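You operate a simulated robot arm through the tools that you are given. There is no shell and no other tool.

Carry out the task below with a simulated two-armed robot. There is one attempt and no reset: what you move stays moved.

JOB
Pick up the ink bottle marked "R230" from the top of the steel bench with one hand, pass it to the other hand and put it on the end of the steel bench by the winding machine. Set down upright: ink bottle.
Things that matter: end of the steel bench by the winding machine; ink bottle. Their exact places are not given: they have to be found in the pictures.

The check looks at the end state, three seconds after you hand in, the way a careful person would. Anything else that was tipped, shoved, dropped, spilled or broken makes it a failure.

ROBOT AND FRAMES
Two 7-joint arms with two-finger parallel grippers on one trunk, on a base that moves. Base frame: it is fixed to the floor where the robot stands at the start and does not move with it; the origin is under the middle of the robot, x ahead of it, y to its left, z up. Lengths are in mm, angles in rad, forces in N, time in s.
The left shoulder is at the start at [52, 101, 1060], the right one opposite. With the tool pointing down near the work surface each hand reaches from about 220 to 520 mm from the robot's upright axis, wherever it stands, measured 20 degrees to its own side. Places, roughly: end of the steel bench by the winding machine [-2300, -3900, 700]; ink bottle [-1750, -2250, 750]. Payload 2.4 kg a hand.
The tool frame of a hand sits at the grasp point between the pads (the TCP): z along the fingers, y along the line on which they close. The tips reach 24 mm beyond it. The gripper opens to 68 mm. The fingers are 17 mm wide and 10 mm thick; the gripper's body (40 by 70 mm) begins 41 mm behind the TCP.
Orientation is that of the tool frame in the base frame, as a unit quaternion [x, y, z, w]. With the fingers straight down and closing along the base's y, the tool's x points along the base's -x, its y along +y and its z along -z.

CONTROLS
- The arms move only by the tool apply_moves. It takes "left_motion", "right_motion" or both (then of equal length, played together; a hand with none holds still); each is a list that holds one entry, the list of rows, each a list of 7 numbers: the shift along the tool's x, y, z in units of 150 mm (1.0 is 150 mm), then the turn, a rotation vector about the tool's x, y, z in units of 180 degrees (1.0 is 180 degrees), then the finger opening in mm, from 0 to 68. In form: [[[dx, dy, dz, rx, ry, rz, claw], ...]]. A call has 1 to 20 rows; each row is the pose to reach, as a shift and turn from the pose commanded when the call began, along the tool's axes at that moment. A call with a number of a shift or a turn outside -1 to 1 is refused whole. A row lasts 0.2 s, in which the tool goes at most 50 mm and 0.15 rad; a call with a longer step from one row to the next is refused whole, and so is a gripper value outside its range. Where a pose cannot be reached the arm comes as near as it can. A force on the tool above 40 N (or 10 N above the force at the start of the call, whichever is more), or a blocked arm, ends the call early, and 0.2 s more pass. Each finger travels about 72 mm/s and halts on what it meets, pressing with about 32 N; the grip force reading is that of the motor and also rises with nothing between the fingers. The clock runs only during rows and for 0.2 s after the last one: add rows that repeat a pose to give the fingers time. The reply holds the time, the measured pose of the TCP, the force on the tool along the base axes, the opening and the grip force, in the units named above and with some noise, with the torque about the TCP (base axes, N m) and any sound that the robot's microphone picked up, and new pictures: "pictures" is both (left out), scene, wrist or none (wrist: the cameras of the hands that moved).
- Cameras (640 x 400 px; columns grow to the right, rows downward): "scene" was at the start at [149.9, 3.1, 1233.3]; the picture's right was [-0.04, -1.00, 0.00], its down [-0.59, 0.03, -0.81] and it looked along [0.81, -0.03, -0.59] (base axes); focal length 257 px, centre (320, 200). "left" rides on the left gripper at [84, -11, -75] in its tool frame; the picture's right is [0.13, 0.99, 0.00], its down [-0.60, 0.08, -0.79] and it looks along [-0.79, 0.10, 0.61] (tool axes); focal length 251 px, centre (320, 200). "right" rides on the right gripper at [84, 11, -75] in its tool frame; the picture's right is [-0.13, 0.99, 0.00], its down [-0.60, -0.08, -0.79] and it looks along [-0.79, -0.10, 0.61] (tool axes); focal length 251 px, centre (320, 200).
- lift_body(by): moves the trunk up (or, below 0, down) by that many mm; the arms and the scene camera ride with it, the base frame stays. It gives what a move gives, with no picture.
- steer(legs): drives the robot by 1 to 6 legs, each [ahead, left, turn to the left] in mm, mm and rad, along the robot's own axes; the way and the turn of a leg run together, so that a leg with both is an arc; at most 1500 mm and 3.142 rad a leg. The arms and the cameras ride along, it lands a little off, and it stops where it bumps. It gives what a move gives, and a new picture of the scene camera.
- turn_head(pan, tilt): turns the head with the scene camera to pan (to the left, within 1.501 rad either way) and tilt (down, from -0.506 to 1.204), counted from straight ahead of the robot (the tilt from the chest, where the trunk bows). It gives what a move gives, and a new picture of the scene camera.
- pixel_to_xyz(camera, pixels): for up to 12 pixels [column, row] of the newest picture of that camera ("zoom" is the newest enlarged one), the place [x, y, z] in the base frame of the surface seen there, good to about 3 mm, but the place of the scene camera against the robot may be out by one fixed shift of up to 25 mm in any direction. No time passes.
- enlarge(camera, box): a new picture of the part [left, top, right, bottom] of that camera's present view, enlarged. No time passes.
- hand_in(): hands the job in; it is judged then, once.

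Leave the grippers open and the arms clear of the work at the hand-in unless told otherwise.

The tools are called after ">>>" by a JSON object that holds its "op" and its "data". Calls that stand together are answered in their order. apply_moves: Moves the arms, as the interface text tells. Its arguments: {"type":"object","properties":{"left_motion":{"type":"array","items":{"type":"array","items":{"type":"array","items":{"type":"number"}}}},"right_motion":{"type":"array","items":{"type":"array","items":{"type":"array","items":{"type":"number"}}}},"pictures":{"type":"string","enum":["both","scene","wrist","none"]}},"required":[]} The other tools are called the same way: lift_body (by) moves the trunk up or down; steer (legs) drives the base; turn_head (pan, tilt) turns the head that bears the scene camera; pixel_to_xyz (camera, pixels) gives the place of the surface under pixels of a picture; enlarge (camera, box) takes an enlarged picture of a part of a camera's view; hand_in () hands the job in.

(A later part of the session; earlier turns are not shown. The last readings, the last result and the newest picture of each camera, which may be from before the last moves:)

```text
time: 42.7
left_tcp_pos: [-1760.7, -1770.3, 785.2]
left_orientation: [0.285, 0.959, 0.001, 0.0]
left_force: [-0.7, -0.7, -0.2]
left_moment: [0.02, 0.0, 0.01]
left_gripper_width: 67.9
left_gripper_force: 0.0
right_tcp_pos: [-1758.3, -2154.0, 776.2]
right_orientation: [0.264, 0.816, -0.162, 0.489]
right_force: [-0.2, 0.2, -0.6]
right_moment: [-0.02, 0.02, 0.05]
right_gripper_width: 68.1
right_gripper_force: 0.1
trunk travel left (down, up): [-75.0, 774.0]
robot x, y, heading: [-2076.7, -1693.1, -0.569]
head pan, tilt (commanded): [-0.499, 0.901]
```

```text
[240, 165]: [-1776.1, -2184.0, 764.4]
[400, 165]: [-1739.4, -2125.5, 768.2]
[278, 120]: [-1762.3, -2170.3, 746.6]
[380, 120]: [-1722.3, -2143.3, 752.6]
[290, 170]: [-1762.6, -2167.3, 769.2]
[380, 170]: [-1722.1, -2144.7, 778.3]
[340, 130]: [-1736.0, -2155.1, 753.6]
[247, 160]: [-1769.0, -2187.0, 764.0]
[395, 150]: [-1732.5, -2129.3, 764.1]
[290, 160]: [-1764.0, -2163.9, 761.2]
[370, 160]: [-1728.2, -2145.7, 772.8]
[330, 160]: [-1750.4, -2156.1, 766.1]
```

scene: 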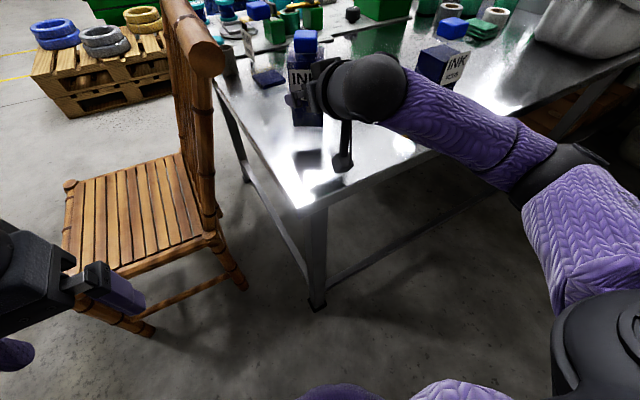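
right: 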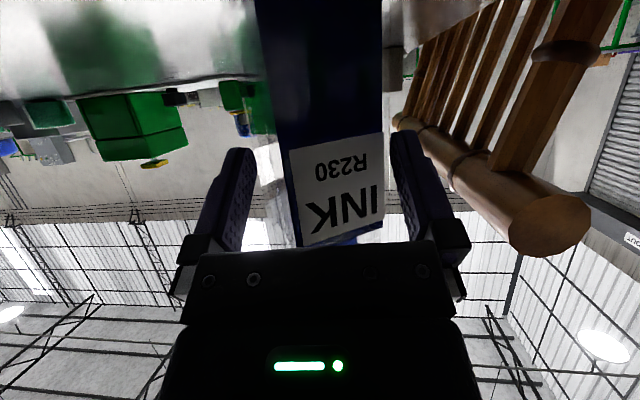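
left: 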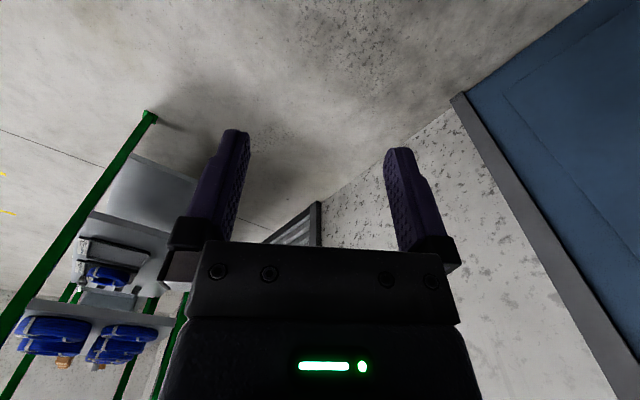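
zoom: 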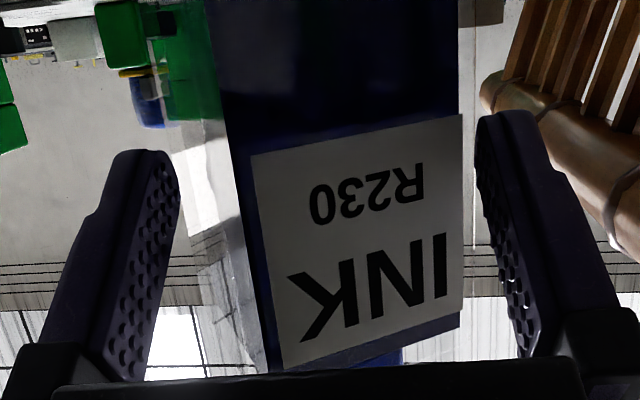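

The bottle has been pushed forward and turned: its face is now ahead of the TCP at about (-1742,-2156). So a fingertip caught its corner. The body may have clear walls wider than the visible ink. I'll enlarge both views to find the true outline.

>>> {"op": "enlarge", "data": {"camera": "scene", "box": [270, 20, 350, 130]}}

>>> {"op": "enlarge", "data": {"camera": "right", "box": [240, 0, 420, 130]}}

```text
3.64 times, centred on (310, 75) of scene
```

zoom: 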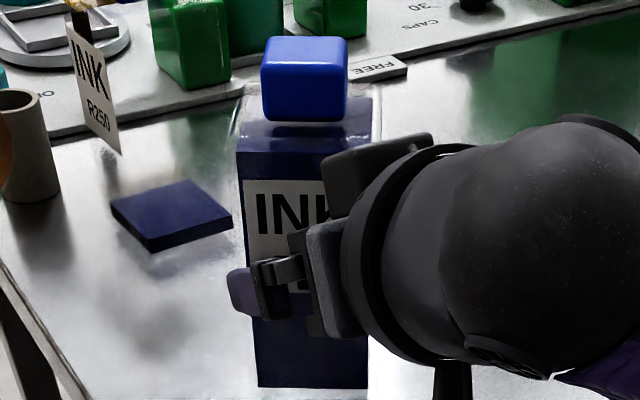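

```text
3.08 times, centred on (330, 65) of right
```

zoom: 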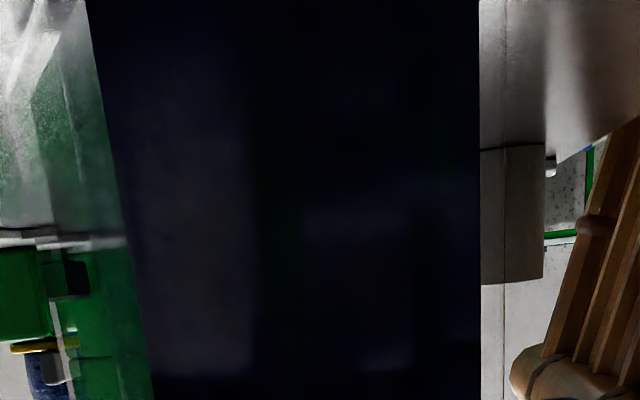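

The body has clear walls wider than the ink, so it barely fits the 68 mm opening. The cap (about 38 mm wide) is a far safer grip. New plan:
1. The right hand, still pitched, takes the cap on two faces.
2. The left hand later takes the other two faces from above.

First I retreat straight back 60 mm, then rise to cap height.

>>> {"op": "apply_moves", "data": {"right_motion": [[[0.0635, 0, -0.1175, 0, 0, 0, 68], [0.127, 0, -0.235, 0, 0, 0, 68], [0.19, 0, -0.352, 0, 0, 0, 68], [0.05, 0, -0.428, 0, 0, 0, 68], [-0.09, 0, -0.504, 0, 0, 0, 68], [-0.232, 0, -0.58, 0, 0, 0, 68], [-0.232, 0, -0.58, 0, 0, 0, 68]]], "pictures": "both"}}

```text
time: 44.3
left_tcp_pos: [-1760.4, -1771.0, 784.8]
left_orientation: [0.285, 0.959, 0.0, 0.0]
left_force: [-0.1, 0.6, 0.9]
left_moment: [-0.02, 0.02, 0.01]
left_gripper_width: 68.1
left_gripper_force: 0.1
right_tcp_pos: [-1807.3, -2116.0, 847.8]
right_orientation: [0.265, 0.816, -0.162, 0.488]
right_force: [-0.1, 0.0, 0.0]
right_moment: [0.03, 0.02, 0.0]
right_gripper_width: 68.0
right_gripper_force: 0.1
trunk travel left (down, up): [-75.0, 774.0]
robot x, y, heading: [-2074.6, -1692.5, -0.572]
head pan, tilt (commanded): [-0.499, 0.901]
```

scene: 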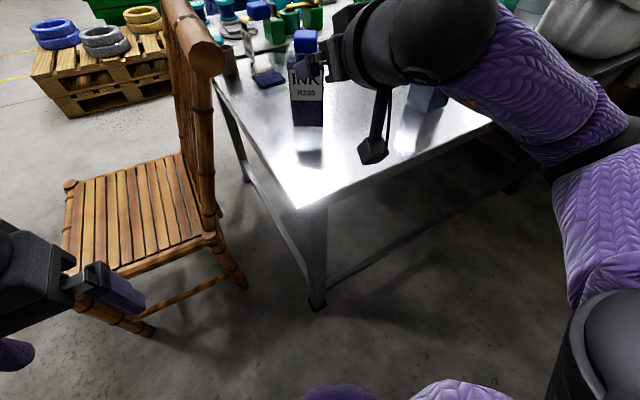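
right: 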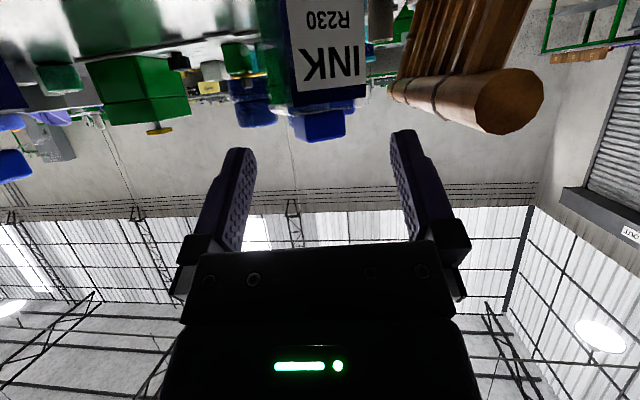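

The bottle stands upright and the hand is clear of it. I'll enlarge the wrist view and measure the cap.

>>> {"op": "enlarge", "data": {"camera": "right", "box": [240, 0, 400, 160]}}

>>> {"op": "pixel_to_xyz", "data": {"camera": "right", "pixels": [[305, 125], [345, 120], [325, 122], [308, 136], [344, 133], [292, 118], [289, 60], [364, 60], [290, 90], [366, 80], [325, 60], [325, 112]]}}

>>> {"op": "enlarge", "data": {"camera": "scene", "box": [270, 20, 350, 140]}}

>>> {"op": "pixel_to_xyz", "data": {"camera": "scene", "pixels": [[305, 33], [297, 33], [315, 33], [295, 47], [317, 47], [305, 45], [292, 60], [322, 60], [293, 90], [322, 90], [295, 120], [320, 120]]}}

```text
2.50 times, centred on (320, 80) of right
```

zoom: 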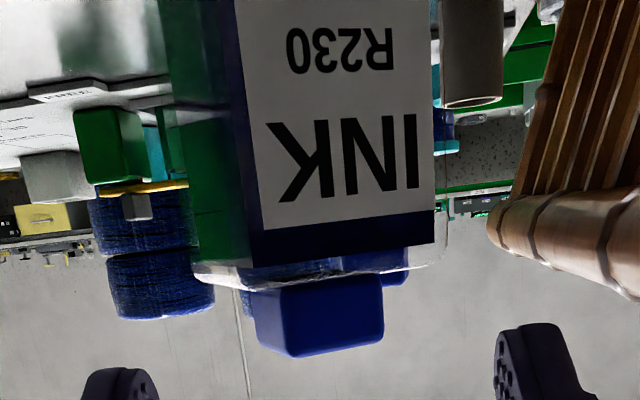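

```text
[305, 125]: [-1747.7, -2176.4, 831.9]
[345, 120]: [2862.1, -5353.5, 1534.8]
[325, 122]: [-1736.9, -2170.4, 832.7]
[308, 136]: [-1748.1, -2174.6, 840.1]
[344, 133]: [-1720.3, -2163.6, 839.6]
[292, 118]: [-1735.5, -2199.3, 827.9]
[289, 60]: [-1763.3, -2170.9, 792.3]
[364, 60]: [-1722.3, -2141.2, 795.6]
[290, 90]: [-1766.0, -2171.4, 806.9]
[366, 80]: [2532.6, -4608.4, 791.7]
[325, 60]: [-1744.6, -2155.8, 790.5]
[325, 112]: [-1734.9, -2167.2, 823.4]
```

```text
3.33 times, centred on (310, 80) of scene
```

zoom: 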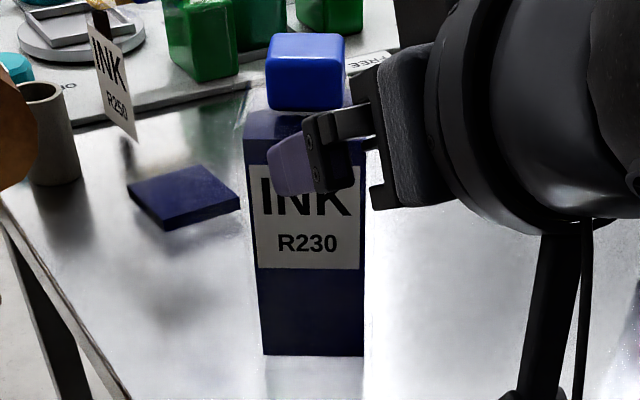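

```text
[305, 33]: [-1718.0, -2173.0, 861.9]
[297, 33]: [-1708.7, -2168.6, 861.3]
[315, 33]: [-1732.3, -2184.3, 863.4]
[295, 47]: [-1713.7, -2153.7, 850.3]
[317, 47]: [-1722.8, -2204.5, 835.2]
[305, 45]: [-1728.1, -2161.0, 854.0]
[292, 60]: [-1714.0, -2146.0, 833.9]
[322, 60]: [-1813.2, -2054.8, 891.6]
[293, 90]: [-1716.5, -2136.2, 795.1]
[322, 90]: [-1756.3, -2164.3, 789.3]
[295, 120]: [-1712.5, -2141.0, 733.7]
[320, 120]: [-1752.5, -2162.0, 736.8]
```

The cap is about 36 mm wide, its front face direction is turned to about -147.5° (normal -57.5°), and the bottle axis is near (-1727,-2180). I'll yaw the right hand -21.5° about the vertical to line up, and move to a standoff 75 mm in front of the cap at z=848.

>>> {"op": "apply_moves", "data": {"right_motion": [[[-0.035, 0.051, 0.064, 0.035, 0, 0.0189, 68], [-0.07, 0.102, 0.128, 0.07, 0, 0.0379, 68], [-0.104, 0.153, 0.193, 0.105, 0, 0.0568, 68], [-0.104, 0.153, 0.193, 0.105, 0, 0.0568, 68]]], "pictures": "both"}}

```text
time: 45.3
left_tcp_pos: [-1760.2, -1771.2, 784.5]
left_orientation: [0.284, 0.959, 0.0, 0.0]
left_force: [0.1, 0.4, 0.2]
left_moment: [-0.01, 0.01, 0.02]
left_gripper_width: 68.0
left_gripper_force: 0.1
right_tcp_pos: [-1768.5, -2118.2, 845.5]
right_orientation: [0.413, 0.751, -0.251, 0.45]
right_force: [0.2, 0.1, 0.7]
right_moment: [0.01, 0.04, 0.02]
right_gripper_width: 68.0
right_gripper_force: 0.1
trunk travel left (down, up): [-75.0, 774.0]
robot x, y, heading: [-2078.8, -1689.9, -0.575]
head pan, tilt (commanded): [-0.499, 0.901]
```

scene: 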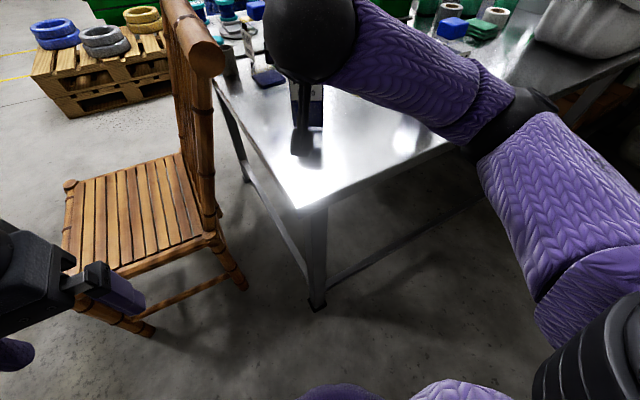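
right: 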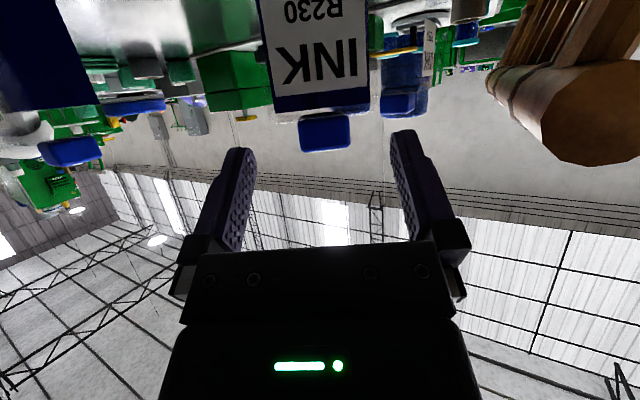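

The cap is now nearly frontal at (324,132) in the wrist view. I'll measure it and the gaps.

>>> {"op": "enlarge", "data": {"camera": "right", "box": [240, 60, 400, 220]}}

>>> {"op": "pixel_to_xyz", "data": {"camera": "right", "pixels": [[303, 130], [345, 127], [325, 130], [310, 140], [340, 138], [325, 145], [275, 60], [366, 60], [276, 90], [366, 85], [320, 60], [325, 122]]}}

```text
2.50 times, centred on (320, 140) of right
```

zoom: 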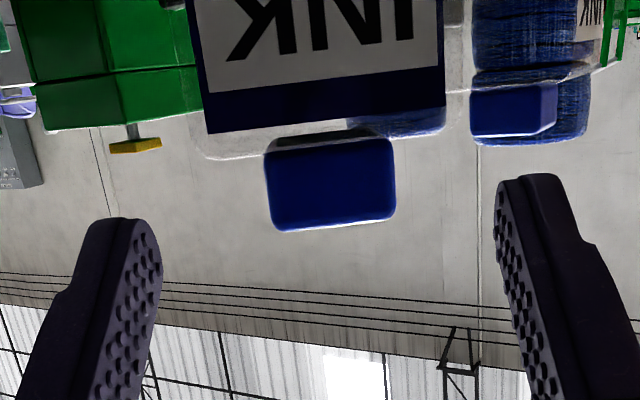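

```text
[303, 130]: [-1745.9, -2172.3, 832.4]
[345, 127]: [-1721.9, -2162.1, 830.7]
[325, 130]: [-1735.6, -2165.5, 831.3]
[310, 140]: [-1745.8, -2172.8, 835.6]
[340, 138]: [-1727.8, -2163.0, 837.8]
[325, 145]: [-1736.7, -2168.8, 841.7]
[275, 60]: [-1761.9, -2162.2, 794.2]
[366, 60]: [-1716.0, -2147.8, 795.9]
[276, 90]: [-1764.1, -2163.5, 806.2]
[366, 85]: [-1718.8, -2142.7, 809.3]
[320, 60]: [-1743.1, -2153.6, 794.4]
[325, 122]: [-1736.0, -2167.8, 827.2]
```

I need a better yaw estimate, so I'll sample many points across the label face and the cap face.

>>> {"op": "pixel_to_xyz", "data": {"camera": "right", "pixels": [[280, 40], [280, 55], [280, 70], [285, 85], [355, 40], [355, 55], [355, 70], [358, 80], [288, 45], [290, 65], [348, 45], [348, 65]]}}

>>> {"op": "pixel_to_xyz", "data": {"camera": "right", "pixels": [[304, 128], [306, 132], [306, 136], [307, 140], [308, 144], [308, 125], [343, 124], [343, 128], [343, 132], [344, 136], [344, 140], [342, 142]]}}

```text
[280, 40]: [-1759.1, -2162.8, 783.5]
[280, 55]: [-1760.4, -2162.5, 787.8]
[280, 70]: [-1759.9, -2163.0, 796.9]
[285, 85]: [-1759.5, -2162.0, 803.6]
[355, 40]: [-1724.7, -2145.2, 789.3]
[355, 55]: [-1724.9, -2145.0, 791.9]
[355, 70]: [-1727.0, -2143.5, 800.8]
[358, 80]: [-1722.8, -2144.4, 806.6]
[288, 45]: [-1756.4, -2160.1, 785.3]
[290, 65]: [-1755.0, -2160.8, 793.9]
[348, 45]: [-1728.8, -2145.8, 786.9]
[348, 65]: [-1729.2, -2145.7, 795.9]
```

```text
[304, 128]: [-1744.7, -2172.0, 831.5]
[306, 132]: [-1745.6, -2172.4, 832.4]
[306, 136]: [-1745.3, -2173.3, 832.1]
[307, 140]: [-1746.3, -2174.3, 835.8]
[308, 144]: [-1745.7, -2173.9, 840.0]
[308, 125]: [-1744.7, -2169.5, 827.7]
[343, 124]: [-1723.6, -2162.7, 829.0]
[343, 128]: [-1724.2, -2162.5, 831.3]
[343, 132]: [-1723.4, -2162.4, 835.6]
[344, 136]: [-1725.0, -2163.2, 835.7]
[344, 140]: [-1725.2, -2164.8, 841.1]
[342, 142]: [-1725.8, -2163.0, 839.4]
```

Averaging the points gives a bottle normal of about -62.5°, an axis near (-1728,-2180), and a cap spanning about z 826–851 (the scene camera reads roughly 12 mm high). I'll yaw 5° more and advance 58 mm at z≈849, so the fingers straddle the cap above the shoulder.

>>> {"op": "apply_moves", "data": {"right_motion": [[[0, 0.018, 0, 0.0245, 0, 0.0131, 68], [-0.05, 0.018, 0.082, 0.0245, 0, 0.0131, 68], [-0.102, 0.018, 0.165, 0.0245, 0, 0.0131, 68], [-0.153, 0.018, 0.248, 0.0245, 0, 0.0131, 68], [-0.204, 0.018, 0.33, 0.0245, 0, 0.0131, 68], [-0.204, 0.018, 0.33, 0.0245, 0, 0.0131, 68]]], "pictures": "wrist"}}

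```text
time: 46.7
left_tcp_pos: [-1759.8, -1769.7, 784.5]
left_orientation: [0.284, 0.959, 0.0, 0.0]
left_force: [-0.3, -0.1, 0.5]
left_moment: [-0.03, 0.03, -0.02]
left_gripper_width: 67.9
left_gripper_force: 0.0
right_tcp_pos: [-1733.5, -2167.3, 850.8]
right_orientation: [0.444, 0.732, -0.27, 0.44]
right_force: [0.9, -0.7, -0.2]
right_moment: [0.02, 0.0, -0.01]
right_gripper_width: 68.2
right_gripper_force: 0.0
trunk travel left (down, up): [-75.0, 774.0]
robot x, y, heading: [-2080.1, -1691.9, -0.575]
head pan, tilt (commanded): [-0.499, 0.901]
```

right: 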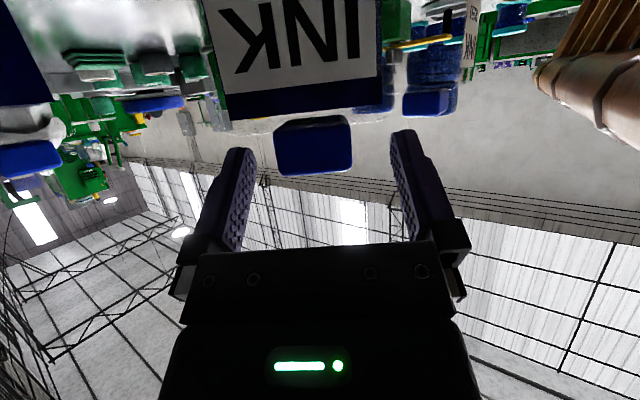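

The cap is between the fingertips, about 3 mm toward robot-right of centre. I'll verify positions before closing.

>>> {"op": "pixel_to_xyz", "data": {"camera": "right", "pixels": [[280, 135], [280, 150], [282, 165], [347, 130], [348, 145], [348, 160], [313, 125], [313, 145], [313, 165], [243, 155], [398, 140], [230, 105]]}}

>>> {"op": "enlarge", "data": {"camera": "right", "box": [220, 80, 420, 210]}}

```text
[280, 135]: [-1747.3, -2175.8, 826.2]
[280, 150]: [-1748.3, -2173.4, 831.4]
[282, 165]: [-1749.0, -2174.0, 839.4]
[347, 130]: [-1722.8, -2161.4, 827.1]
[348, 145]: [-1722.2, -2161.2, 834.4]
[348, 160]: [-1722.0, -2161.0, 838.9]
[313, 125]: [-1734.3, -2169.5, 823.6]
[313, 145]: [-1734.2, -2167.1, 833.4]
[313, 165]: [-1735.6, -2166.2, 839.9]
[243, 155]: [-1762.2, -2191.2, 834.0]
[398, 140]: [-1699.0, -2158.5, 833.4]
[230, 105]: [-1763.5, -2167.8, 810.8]
```

```text
3.08 times, centred on (320, 145) of right
```

zoom: 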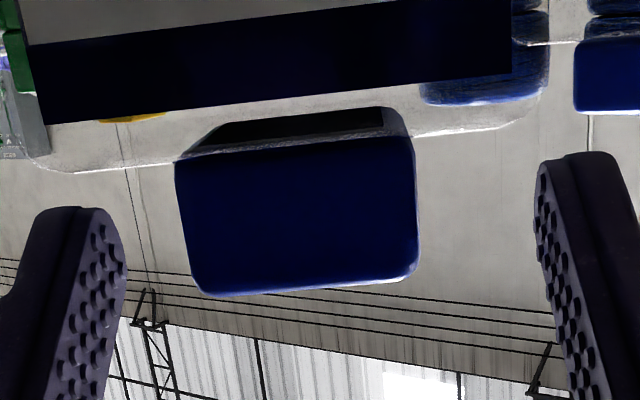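

The cap face is at the TCP plane, offset about 2 mm. I'll trim the position (2.5 mm lower, 1.7 mm right) and close on the cap.

>>> {"op": "apply_moves", "data": {"right_motion": [[[0.0147, -0.011, 0.008, 0, 0, 0, 68], [0.0147, -0.011, 0.008, 0, 0, 0, 68], [0.0147, -0.011, 0.008, 0, 0, 0, 40], [0.0147, -0.011, 0.008, 0, 0, 0, 20], [0.0147, -0.011, 0.008, 0, 0, 0, 5], [0.0147, -0.011, 0.008, 0, 0, 0, 5], [0.0147, -0.011, 0.008, 0, 0, 0, 5], [0.0147, -0.011, 0.008, 0, 0, 0, 5]]], "pictures": "wrist"}}

```text
time: 48.5
left_tcp_pos: [-1761.0, -1770.5, 785.9]
left_orientation: [0.284, 0.959, 0.0, 0.0]
left_force: [0.3, -0.4, -0.1]
left_moment: [-0.01, -0.02, 0.01]
left_gripper_width: 68.0
left_gripper_force: 0.0
right_tcp_pos: [-1734.9, -2168.0, 847.1]
right_orientation: [0.444, 0.733, -0.269, 0.439]
right_force: [-0.5, -0.3, 0.5]
right_moment: [-0.09, -0.08, -0.06]
right_gripper_width: 33.4
right_gripper_force: 32.2
trunk travel left (down, up): [-75.0, 774.0]
robot x, y, heading: [-2074.8, -1694.5, -0.576]
head pan, tilt (commanded): [-0.499, 0.901]
```

right: 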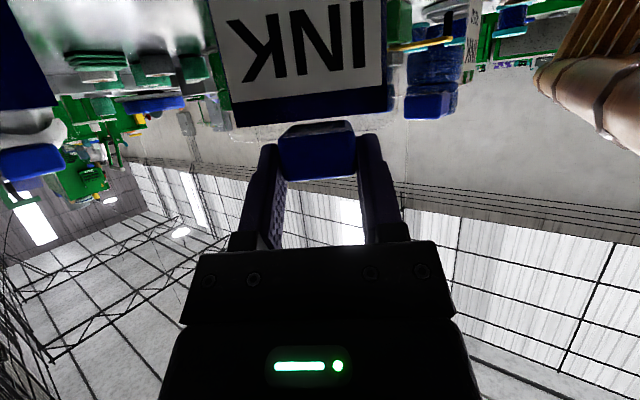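

The gripper stopped at 33.4 mm with 32 N on the cap. I'll lift 30 mm straight up and check.

>>> {"op": "apply_moves", "data": {"right_motion": [[[-0.044, 0, -0.0236, 0, 0, 0, 5], [-0.088, 0, -0.0473, 0, 0, 0, 5], [-0.132, 0, -0.071, 0, 0, 0, 5], [-0.176, 0, -0.0946, 0, 0, 0, 5], [-0.176, 0, -0.0946, 0, 0, 0, 5]]], "pictures": "both"}}

```text
time: 49.7
left_tcp_pos: [-1760.4, -1771.1, 785.0]
left_orientation: [0.283, 0.959, 0.0, -0.002]
left_force: [0.0, 0.4, -0.1]
left_moment: [-0.01, -0.04, -0.02]
left_gripper_width: 68.1
left_gripper_force: 0.1
right_tcp_pos: [-1735.0, -2167.9, 878.0]
right_orientation: [0.445, 0.733, -0.269, 0.439]
right_force: [0.5, -0.2, -3.6]
right_moment: [0.04, 0.03, 0.03]
right_gripper_width: 33.3
right_gripper_force: 31.7
trunk travel left (down, up): [-75.0, 774.0]
robot x, y, heading: [-2074.6, -1692.4, -0.581]
head pan, tilt (commanded): [-0.499, 0.901]
```

scene: 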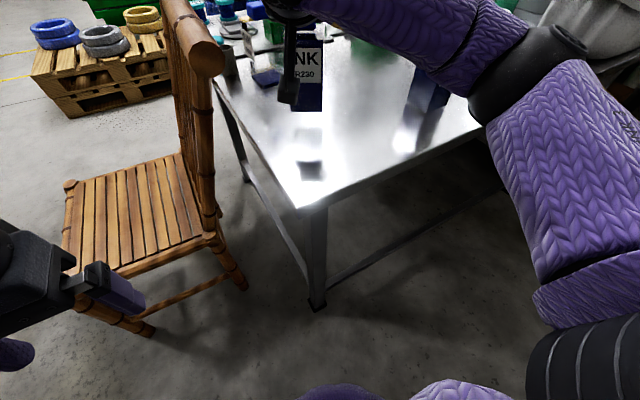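
right: 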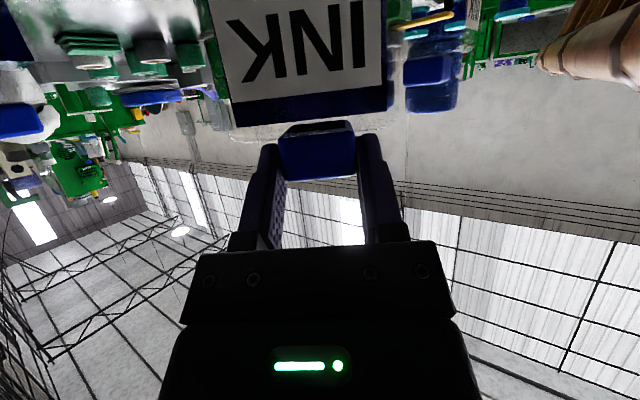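

The bottle hangs straight, with a load of about 3.6 N. I'll raise the trunk 200 mm to bring it well above the bench before moving to the hand-over position.

>>> {"op": "lift_body", "data": {"by": 200}}

```text
time: 51.9
left_tcp_pos: [-1760.5, -1770.8, 985.1]
left_orientation: [0.283, 0.959, 0.0, -0.001]
left_force: [-0.6, -0.1, 0.5]
left_moment: [0.02, -0.02, -0.01]
left_gripper_width: 68.1
left_gripper_force: 0.0
right_tcp_pos: [-1734.8, -2169.0, 1076.8]
right_orientation: [0.445, 0.732, -0.271, 0.439]
right_force: [-0.2, 0.1, -4.4]
right_moment: [0.01, 0.0, 0.01]
right_gripper_width: 33.6
right_gripper_force: 32.2
trunk travel left (down, up): [-275.0, 574.0]
robot x, y, heading: [-2076.9, -1692.2, -0.575]
head pan, tilt (commanded): [-0.499, 0.901]
```

The bottle's bottom is now at about z=928. I'll bring the right hand in toward the front centre while turning it left about the vertical, in two halves.

>>> {"op": "apply_moves", "data": {"right_motion": [[[0.1082, 0.1196, -0.0934, -0.0365, 0, -0.0196, 5], [0.2164, 0.2392, -0.1868, -0.0729, 0, -0.0392, 5], [0.3246, 0.3588, -0.2802, -0.1094, 0, -0.0587, 5], [0.4328, 0.4784, -0.3736, -0.1458, 0, -0.0783, 5], [0.541, 0.598, -0.467, -0.1823, 0, -0.0979, 5], [0.541, 0.598, -0.467, -0.1823, 0, -0.0979, 5]]], "pictures": "both"}}

```text
time: 53.3
left_tcp_pos: [-1759.2, -1770.1, 985.2]
left_orientation: [0.285, 0.959, 0.0, 0.001]
left_force: [-0.1, -0.3, 0.4]
left_moment: [-0.01, -0.02, 0.04]
left_gripper_width: 68.0
left_gripper_force: 0.1
right_tcp_pos: [-1700.7, -2037.3, 1038.8]
right_orientation: [0.187, 0.838, -0.115, 0.5]
right_force: [-0.7, 0.5, -3.7]
right_moment: [0.03, 0.05, -0.01]
right_gripper_width: 33.6
right_gripper_force: 32.2
trunk travel left (down, up): [-275.0, 574.0]
robot x, y, heading: [-2076.4, -1692.9, -0.58]
head pan, tilt (commanded): [-0.499, 0.901]
```

scene: 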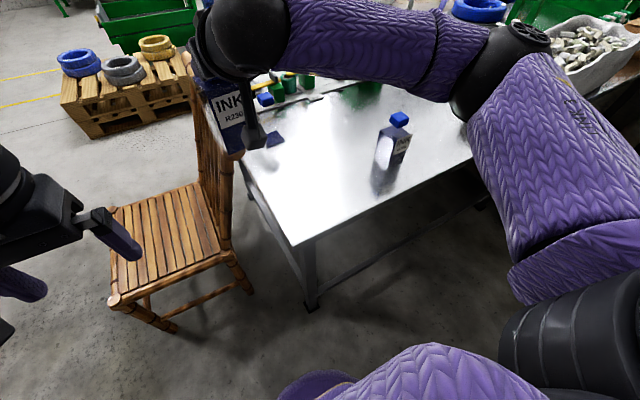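
right: 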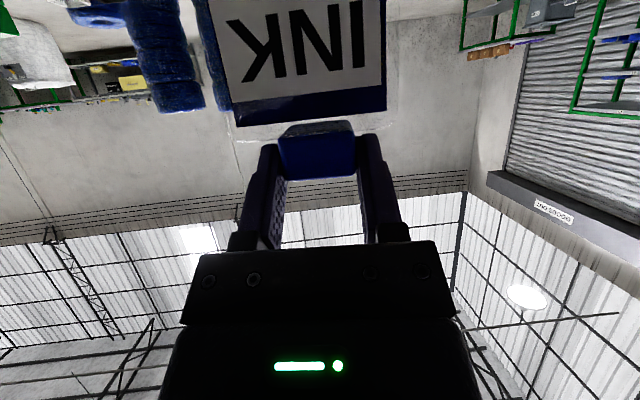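

The hold is firm. Second half: move on to about 460 mm ahead of my axis, near centre, with the hand pointing forward-left.

>>> {"op": "apply_moves", "data": {"right_motion": [[[0.0618, 0.1738, -0.0054, -0.0364, 0, -0.0197, 5], [0.1236, 0.3476, -0.0108, -0.0727, 0, -0.0393, 5], [0.1854, 0.5214, -0.0162, -0.1091, 0, -0.059, 5], [0.2472, 0.6952, -0.0216, -0.1454, 0, -0.0786, 5], [0.309, 0.869, -0.027, -0.1818, 0, -0.0983, 5], [0.309, 0.869, -0.027, -0.1818, 0, -0.0983, 5]]], "pictures": "none"}}

>>> {"op": "turn_head", "data": {"pan": 0.0, "tilt": 0.6}}

```text
time: 54.7
left_tcp_pos: [-1759.3, -1770.5, 984.6]
left_orientation: [0.284, 0.959, 0.0, 0.0]
left_force: [0.8, 1.2, -0.3]
left_moment: [-0.03, 0.01, -0.02]
left_gripper_width: 68.1
left_gripper_force: 0.0
right_tcp_pos: [-1667.9, -1908.0, 999.0]
right_orientation: [-0.09, 0.855, 0.049, 0.509]
right_force: [-0.2, -0.3, -2.7]
right_moment: [-0.02, 0.02, -0.03]
right_gripper_width: 32.9
right_gripper_force: 32.6
trunk travel left (down, up): [-275.0, 574.0]
robot x, y, heading: [-2082.1, -1692.7, -0.576]
head pan, tilt (commanded): [-0.499, 0.901]
```

```text
time: 55.6
left_tcp_pos: [-1759.7, -1771.3, 985.8]
left_orientation: [0.284, 0.959, 0.0, 0.001]
left_force: [-1.0, 0.0, -0.3]
left_moment: [0.03, -0.02, 0.01]
left_gripper_width: 68.0
left_gripper_force: 0.0
right_tcp_pos: [-1667.1, -1910.6, 999.0]
right_orientation: [-0.09, 0.854, 0.049, 0.51]
right_force: [0.2, 0.3, -3.7]
right_moment: [-0.01, -0.02, -0.02]
right_gripper_width: 33.3
right_gripper_force: 32.1
trunk travel left (down, up): [-275.0, 574.0]
robot x, y, heading: [-2079.2, -1692.9, -0.578]
head pan, tilt (commanded): [0.0, 0.6]
```

scene: 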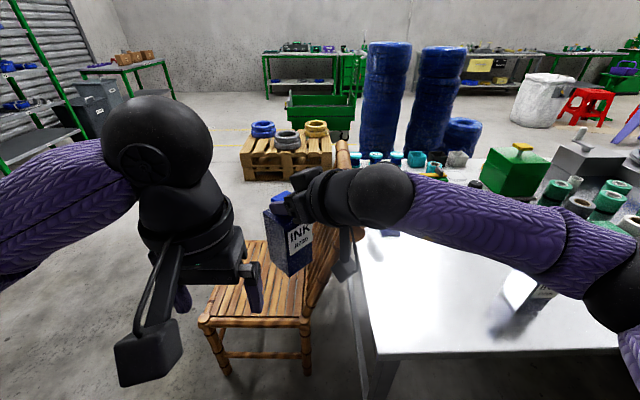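

The right hand holds the bottle in front, about 460 mm ahead; the bottle axis is at roughly (-1652,-1906). Next, the left hand yaws 45° and rises to a waypoint beside the bottle, with its opening preset to 46 mm so it stays clear of the right palm.

>>> {"op": "apply_moves", "data": {"left_motion": [[[-0.0645, 0.0573, -0.1165, 0, 0, 0.0417, 60], [-0.129, 0.1147, -0.233, 0, 0, 0.0833, 52], [-0.1935, 0.172, -0.3495, 0, 0, 0.125, 46], [-0.258, 0.2293, -0.466, 0, 0, 0.1667, 46], [-0.3225, 0.2867, -0.5825, 0, 0, 0.2083, 46], [-0.387, 0.344, -0.699, 0, 0, 0.25, 46], [-0.387, 0.344, -0.699, 0, 0, 0.25, 46]]], "pictures": "both"}}

```text
time: 57.2
left_tcp_pos: [-1683.1, -1760.3, 1089.5]
left_orientation: [0.63, 0.777, -0.001, -0.001]
left_force: [0.1, -0.6, -0.7]
left_moment: [0.04, 0.04, 0.01]
left_gripper_width: 46.3
left_gripper_force: 0.1
right_tcp_pos: [-1668.5, -1909.0, 998.8]
right_orientation: [-0.09, 0.854, 0.049, 0.509]
right_force: [0.0, -0.6, -3.4]
right_moment: [0.0, 0.05, -0.02]
right_gripper_width: 32.7
right_gripper_force: 32.6
trunk travel left (down, up): [-275.0, 574.0]
robot x, y, heading: [-2076.8, -1693.8, -0.58]
head pan, tilt (commanded): [0.0, 0.6]
```

scene: 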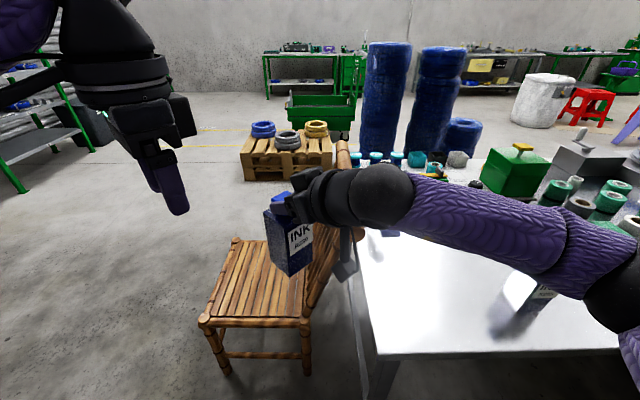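
left: 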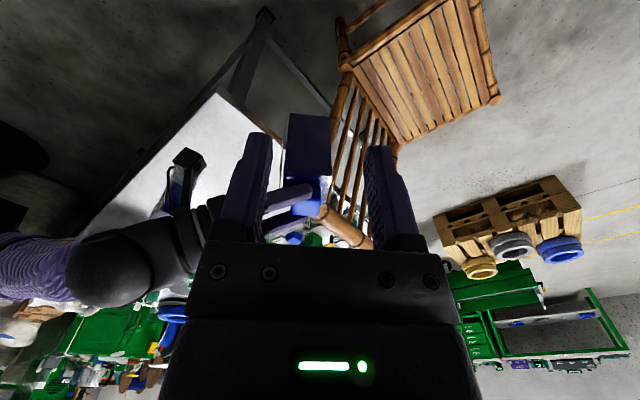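

The left hand is at its waypoint, and its camera sees the cap near (308,195) held by the right fingers. I'll measure the cap in this view.

>>> {"op": "enlarge", "data": {"camera": "left", "box": [240, 100, 380, 250]}}

>>> {"op": "pixel_to_xyz", "data": {"camera": "left", "pixels": [[305, 185], [318, 185], [300, 195], [320, 195], [310, 205], [300, 207], [320, 207], [290, 190], [305, 170], [325, 170], [290, 130], [325, 130]]}}

```text
2.67 times, centred on (310, 175) of left
```

zoom: 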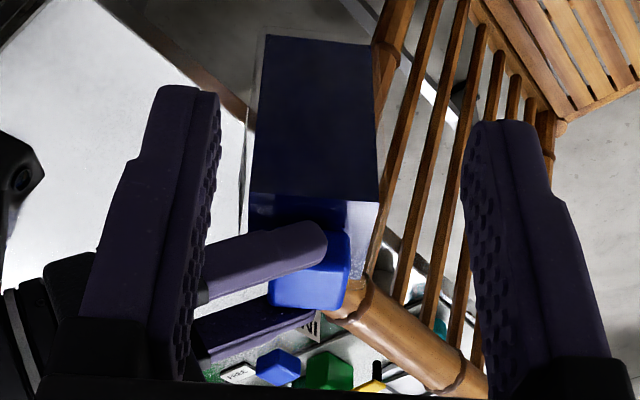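

```text
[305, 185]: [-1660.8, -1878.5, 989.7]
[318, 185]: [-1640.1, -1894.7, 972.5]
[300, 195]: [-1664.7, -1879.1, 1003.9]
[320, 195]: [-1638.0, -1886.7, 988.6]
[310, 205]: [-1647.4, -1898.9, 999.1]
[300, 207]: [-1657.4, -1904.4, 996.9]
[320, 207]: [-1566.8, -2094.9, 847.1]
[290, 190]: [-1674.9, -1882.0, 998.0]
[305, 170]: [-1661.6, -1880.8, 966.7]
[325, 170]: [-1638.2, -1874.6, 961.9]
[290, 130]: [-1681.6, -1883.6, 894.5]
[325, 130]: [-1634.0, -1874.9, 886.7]
```

The measured bottle axis (-1652,-1906) matches the prediction. I'll move the left hand over the cap at z≈1090.

>>> {"op": "apply_moves", "data": {"left_motion": [[[-0.2, 0.004, 0, 0, 0, 0, 46], [-0.4, 0.004, 0, 0, 0, 0, 46], [-0.6, 0.004, 0, 0, 0, 0, 46], [-0.8, 0.004, 0, 0, 0, 0, 46], [-0.992, 0.004, 0, 0, 0, 0, 46], [-0.992, 0.004, 0, 0, 0, 0, 46]]], "pictures": "both"}}

```text
time: 57.8
left_tcp_pos: [-1672.8, -1809.6, 1088.9]
left_orientation: [0.625, 0.781, -0.004, 0.002]
left_force: [0.1, -3.1, -5.2]
left_moment: [-0.16, -0.09, 0.09]
left_gripper_width: 46.0
left_gripper_force: 0.1
right_tcp_pos: [-1667.7, -1908.3, 998.7]
right_orientation: [-0.09, 0.855, 0.049, 0.509]
right_force: [-0.6, 0.4, -4.9]
right_moment: [-0.01, 0.09, -0.01]
right_gripper_width: 33.6
right_gripper_force: 32.2
trunk travel left (down, up): [-275.0, 574.0]
robot x, y, heading: [-2076.3, -1690.2, -0.577]
head pan, tilt (commanded): [0.0, 0.6]
stopped in row 2 (left hand): the force on the tool passed its limit at 56 N (the readings are from after the stop); the commanded pose is now the measured one
```

scene: 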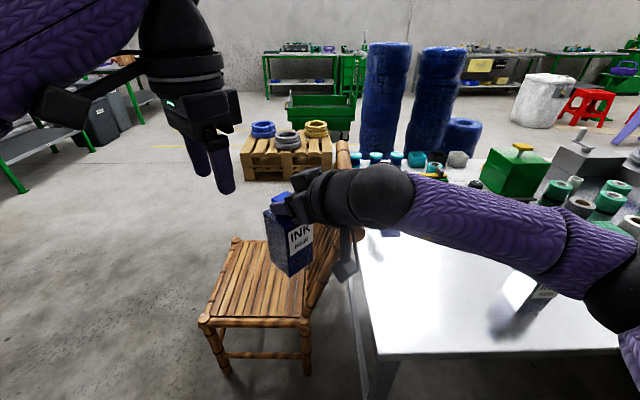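
left: 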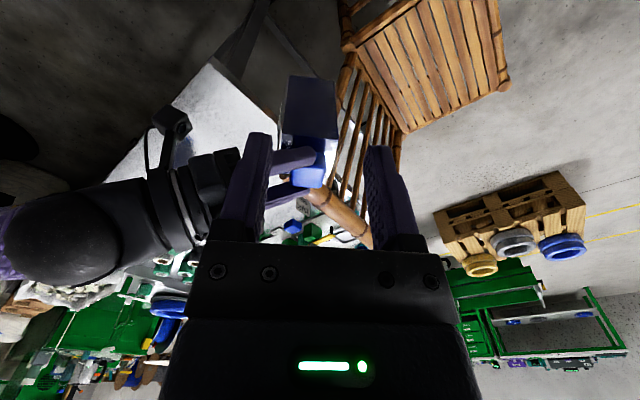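

The left hand stopped with 56 N. Nothing around the fingers looks touched, but its camera boom points left beneath its own forearm, so that is the likely self-contact. I'll back it off and undo its yaw. Instead, the right hand will point fully left, so the left hand can come in unrotated.

>>> {"op": "apply_moves", "data": {"left_motion": [[[0.12, 0, 0, 0, 0, 0, 46], [0.22, 0, 0, 0, 0, -0.04, 46], [0.3, 0, 0, 0, 0, -0.08, 46], [0.33, 0, 0, 0, 0, -0.12, 46], [0.33, 0, 0, 0, 0, -0.16, 46], [0.33, 0, 0, 0, 0, -0.2, 46], [0.33, 0, 0, 0, 0, -0.2464, 46], [0.33, 0, 0, 0, 0, -0.2464, 46]]], "pictures": "both"}}

```text
time: 59.6
left_tcp_pos: [-1683.4, -1762.2, 1089.3]
left_orientation: [0.283, 0.959, -0.002, 0.0]
left_force: [0.0, 0.1, 0.1]
left_moment: [-0.01, -0.02, 0.01]
left_gripper_width: 45.7
left_gripper_force: 0.0
right_tcp_pos: [-1667.3, -1909.5, 999.6]
right_orientation: [-0.091, 0.855, 0.05, 0.509]
right_force: [-0.3, 0.0, -3.3]
right_moment: [-0.01, 0.06, -0.01]
right_gripper_width: 33.4
right_gripper_force: 32.3
trunk travel left (down, up): [-275.0, 574.0]
robot x, y, heading: [-2077.2, -1695.2, -0.576]
head pan, tilt (commanded): [0.0, 0.6]
```

scene: 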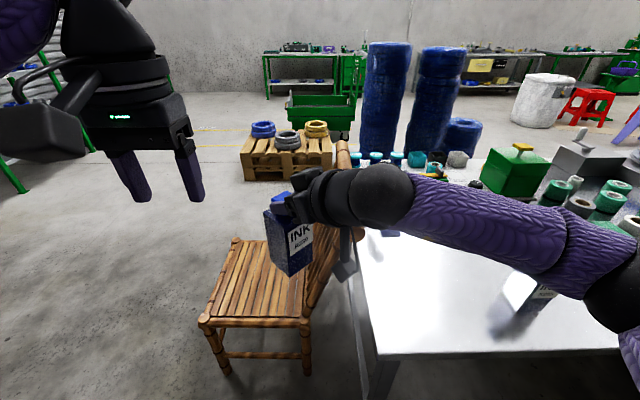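
left: 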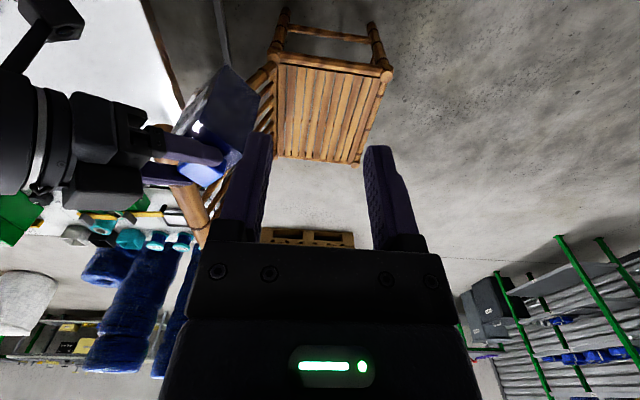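

Forces are back to zero. I'll rotate the right hand a further 45° about the bottle axis so it points to my left.

>>> {"op": "apply_moves", "data": {"right_motion": [[[-0.0023, -0.0125, 0.0043, -0.0367, 0, -0.0198, 5], [-0.0047, -0.025, 0.0087, -0.0733, 0, -0.0395, 5], [-0.007, -0.0375, 0.013, -0.11, 0, -0.0593, 5], [-0.0093, -0.05, 0.0173, -0.1467, 0, -0.079, 5], [-0.0117, -0.0625, 0.0217, -0.1833, 0, -0.0988, 5], [-0.014, -0.075, 0.026, -0.22, 0, -0.1185, 5], [-0.014, -0.075, 0.026, -0.22, 0, -0.1185, 5]]], "pictures": "both"}}

```text
time: 61.2
left_tcp_pos: [-1682.5, -1761.9, 1089.4]
left_orientation: [0.285, 0.959, -0.002, 0.0]
left_force: [0.6, 0.6, 0.1]
left_moment: [-0.02, 0.01, -0.01]
left_gripper_width: 45.8
left_gripper_force: 0.0
right_tcp_pos: [-1665.0, -1911.0, 998.5]
right_orientation: [-0.199, 0.836, 0.114, 0.498]
right_force: [0.1, -0.6, -4.0]
right_moment: [0.0, 0.08, 0.04]
right_gripper_width: 33.4
right_gripper_force: 32.3
right hand out of reach, approached as far as the arm can: row 3, 4, 5, 6, 7
trunk travel left (down, up): [-275.0, 574.0]
robot x, y, heading: [-2078.2, -1691.0, -0.575]
head pan, tilt (commanded): [0.0, 0.6]
```

scene: 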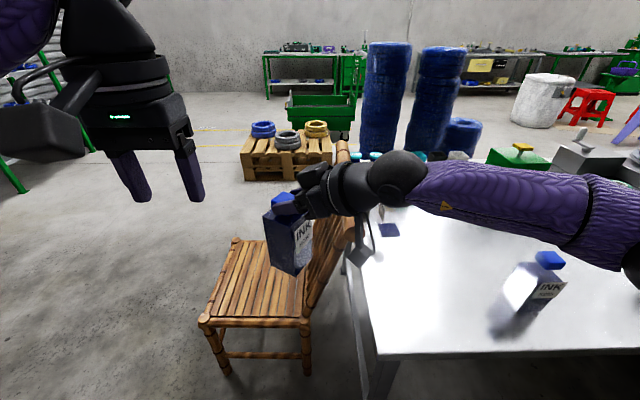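
right: 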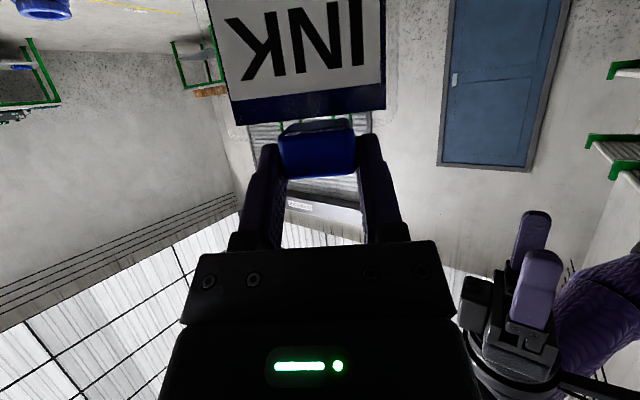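

The right wrist stops at about +60° relative to my heading. Moving the hand-over point further left should let it point fully left and also suits the left arm. I'll shift the right hand about 97 mm left and rotate on. The bottle top (z≈1003) passes below the left fingertips (z≈1065).

>>> {"op": "apply_moves", "data": {"right_motion": [[[-0.03, 0.1132, 0.0542, 0, 0, 0, 5], [-0.06, 0.2264, 0.1084, -0.0295, 0, -0.016, 5], [-0.09, 0.3396, 0.1626, -0.059, 0, -0.032, 5], [-0.12, 0.4528, 0.2168, -0.0886, 0, -0.0479, 5], [-0.15, 0.566, 0.271, -0.1181, 0, -0.0639, 5], [-0.15, 0.566, 0.271, -0.1476, 0, -0.0799, 5], [-0.15, 0.566, 0.271, -0.1476, 0, -0.0799, 5]]], "pictures": "both"}}

```text
time: 62.8
left_tcp_pos: [-1683.6, -1761.4, 1089.0]
left_orientation: [0.284, 0.959, -0.003, 0.0]
left_force: [0.0, 1.1, 0.0]
left_moment: [0.01, 0.0, 0.0]
left_gripper_width: 45.8
left_gripper_force: 0.2
right_tcp_pos: [-1662.2, -1814.6, 998.1]
right_orientation: [-0.41, 0.757, 0.24, 0.45]
right_force: [-0.3, -0.1, -4.1]
right_moment: [-0.05, 0.05, 0.01]
right_gripper_width: 33.3
right_gripper_force: 31.9
right hand out of reach, approached as far as the arm can: row 2, 3
trunk travel left (down, up): [-275.0, 574.0]
robot x, y, heading: [-2078.8, -1688.7, -0.576]
head pan, tilt (commanded): [0.0, 0.6]
```

scene: 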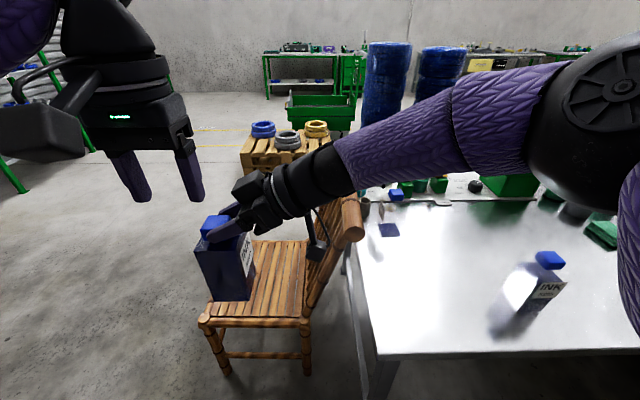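
right: 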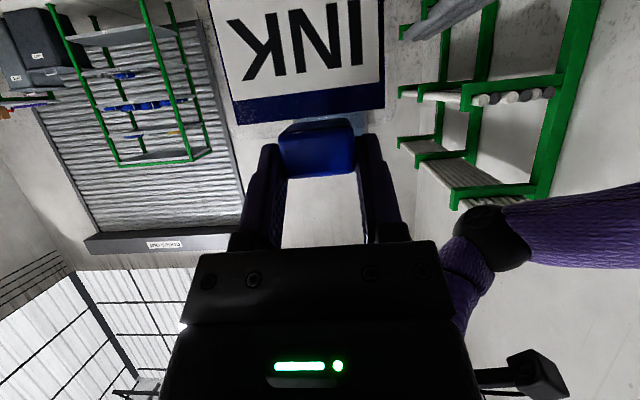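

The right hand now points left (heading 56.9°), the bottle axis is at about (-1653,-1801), and the left hand's yaw already suits. I'll move the left hand 47 mm forward and 17 mm right, to directly above the cap.

>>> {"op": "apply_moves", "data": {"left_motion": [[[-0.08, -0.03, 0, 0, 0, 0, 46], [-0.16, -0.058, 0, 0, 0, 0, 46], [-0.24, -0.085, 0, 0, 0, 0, 46], [-0.313, -0.112, 0, 0, 0, 0, 46], [-0.313, -0.112, 0, 0, 0, 0, 46]]], "pictures": "both"}}

```text
time: 64.0
left_tcp_pos: [-1651.4, -1802.3, 1088.6]
left_orientation: [0.285, 0.959, -0.003, -0.001]
left_force: [-0.3, 0.1, 0.2]
left_moment: [0.01, 0.03, -0.01]
left_gripper_width: 46.0
left_gripper_force: 0.1
right_tcp_pos: [-1663.6, -1814.6, 998.7]
right_orientation: [-0.41, 0.757, 0.24, 0.45]
right_force: [1.4, 0.5, -4.4]
right_moment: [-0.04, 0.05, -0.02]
right_gripper_width: 33.3
right_gripper_force: 31.9
trunk travel left (down, up): [-275.0, 574.0]
robot x, y, heading: [-2076.3, -1695.2, -0.577]
head pan, tilt (commanded): [0.0, 0.6]
```

scene: 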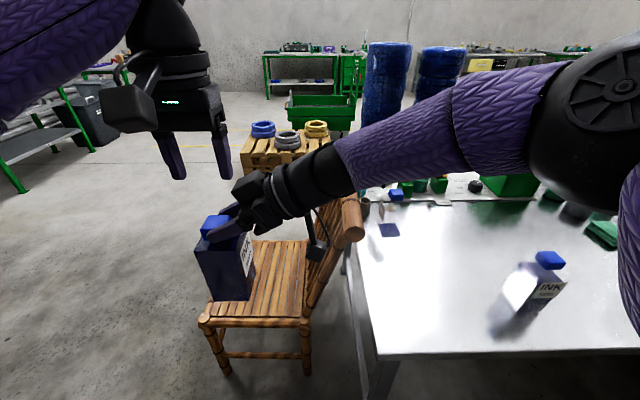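
left: 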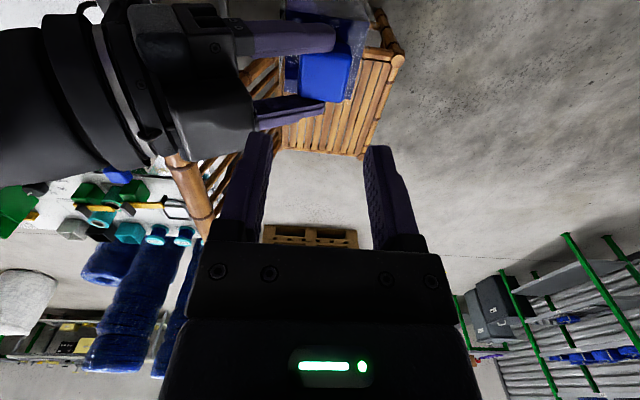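

The cap is visible at about (323,75) below the left fingers. I'll enlarge and measure for alignment.

>>> {"op": "enlarge", "data": {"camera": "left", "box": [230, 0, 410, 150]}}

>>> {"op": "pixel_to_xyz", "data": {"camera": "left", "pixels": [[305, 60], [345, 60], [325, 60], [303, 75], [347, 75], [325, 75], [303, 92], [345, 95], [325, 95], [325, 85], [315, 85], [338, 85]]}}

```text
2.67 times, centred on (320, 75) of left
```

zoom: 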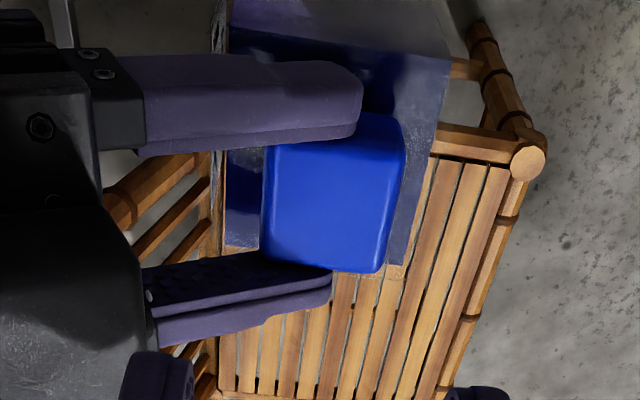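

```text
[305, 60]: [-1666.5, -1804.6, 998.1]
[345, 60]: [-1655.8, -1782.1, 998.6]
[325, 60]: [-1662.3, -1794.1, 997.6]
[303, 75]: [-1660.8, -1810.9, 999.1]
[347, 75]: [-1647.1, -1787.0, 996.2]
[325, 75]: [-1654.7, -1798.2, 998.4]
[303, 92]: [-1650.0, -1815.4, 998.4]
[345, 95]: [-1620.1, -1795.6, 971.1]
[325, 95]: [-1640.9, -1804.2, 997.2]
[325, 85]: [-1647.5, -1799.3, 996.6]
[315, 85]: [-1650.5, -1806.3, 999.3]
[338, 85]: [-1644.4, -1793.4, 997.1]
```

The cap centre lines up within 1 mm in the closing direction but is about 5 mm nearer to me than the left TCP. I'll correct that, set the opening to 43 mm and descend until the tips are just above the cap (TCP z≈1030).

>>> {"op": "apply_moves", "data": {"left_motion": [[[0.03, 0, 0, 0, 0, 0, 43], [0.03, 0, 0.1, 0, 0, 0, 43], [0.03, 0, 0.2, 0, 0, 0, 43], [0.03, 0, 0.3, 0, 0, 0, 43], [0.03, 0, 0.391, 0, 0, 0, 43], [0.03, 0, 0.391, 0, 0, 0, 43]]], "pictures": "both"}}

```text
time: 65.4
left_tcp_pos: [-1656.9, -1800.0, 1030.8]
left_orientation: [0.284, 0.959, -0.003, 0.0]
left_force: [1.3, 3.4, 0.1]
left_moment: [-0.07, 0.09, -0.03]
left_gripper_width: 40.4
left_gripper_force: 0.1
right_tcp_pos: [-1661.9, -1815.0, 999.2]
right_orientation: [-0.409, 0.756, 0.24, 0.45]
right_force: [-0.9, -2.9, -3.9]
right_moment: [0.13, -0.07, 0.05]
right_gripper_width: 33.5
right_gripper_force: 32.0
trunk travel left (down, up): [-275.0, 574.0]
robot x, y, heading: [-2076.7, -1691.1, -0.574]
head pan, tilt (commanded): [0.0, 0.6]
```

scene: 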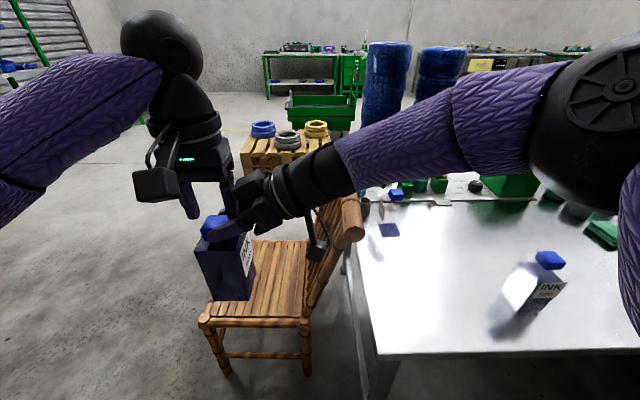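
left: 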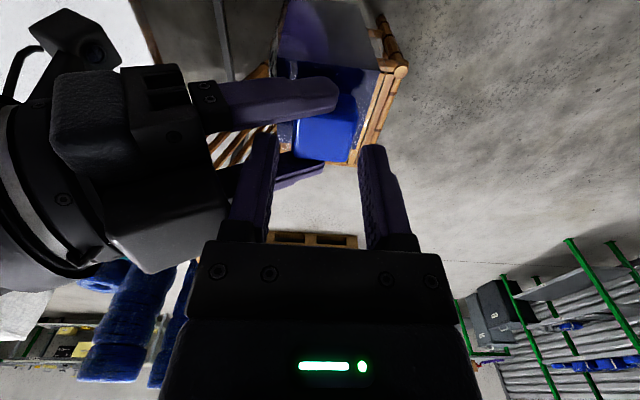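

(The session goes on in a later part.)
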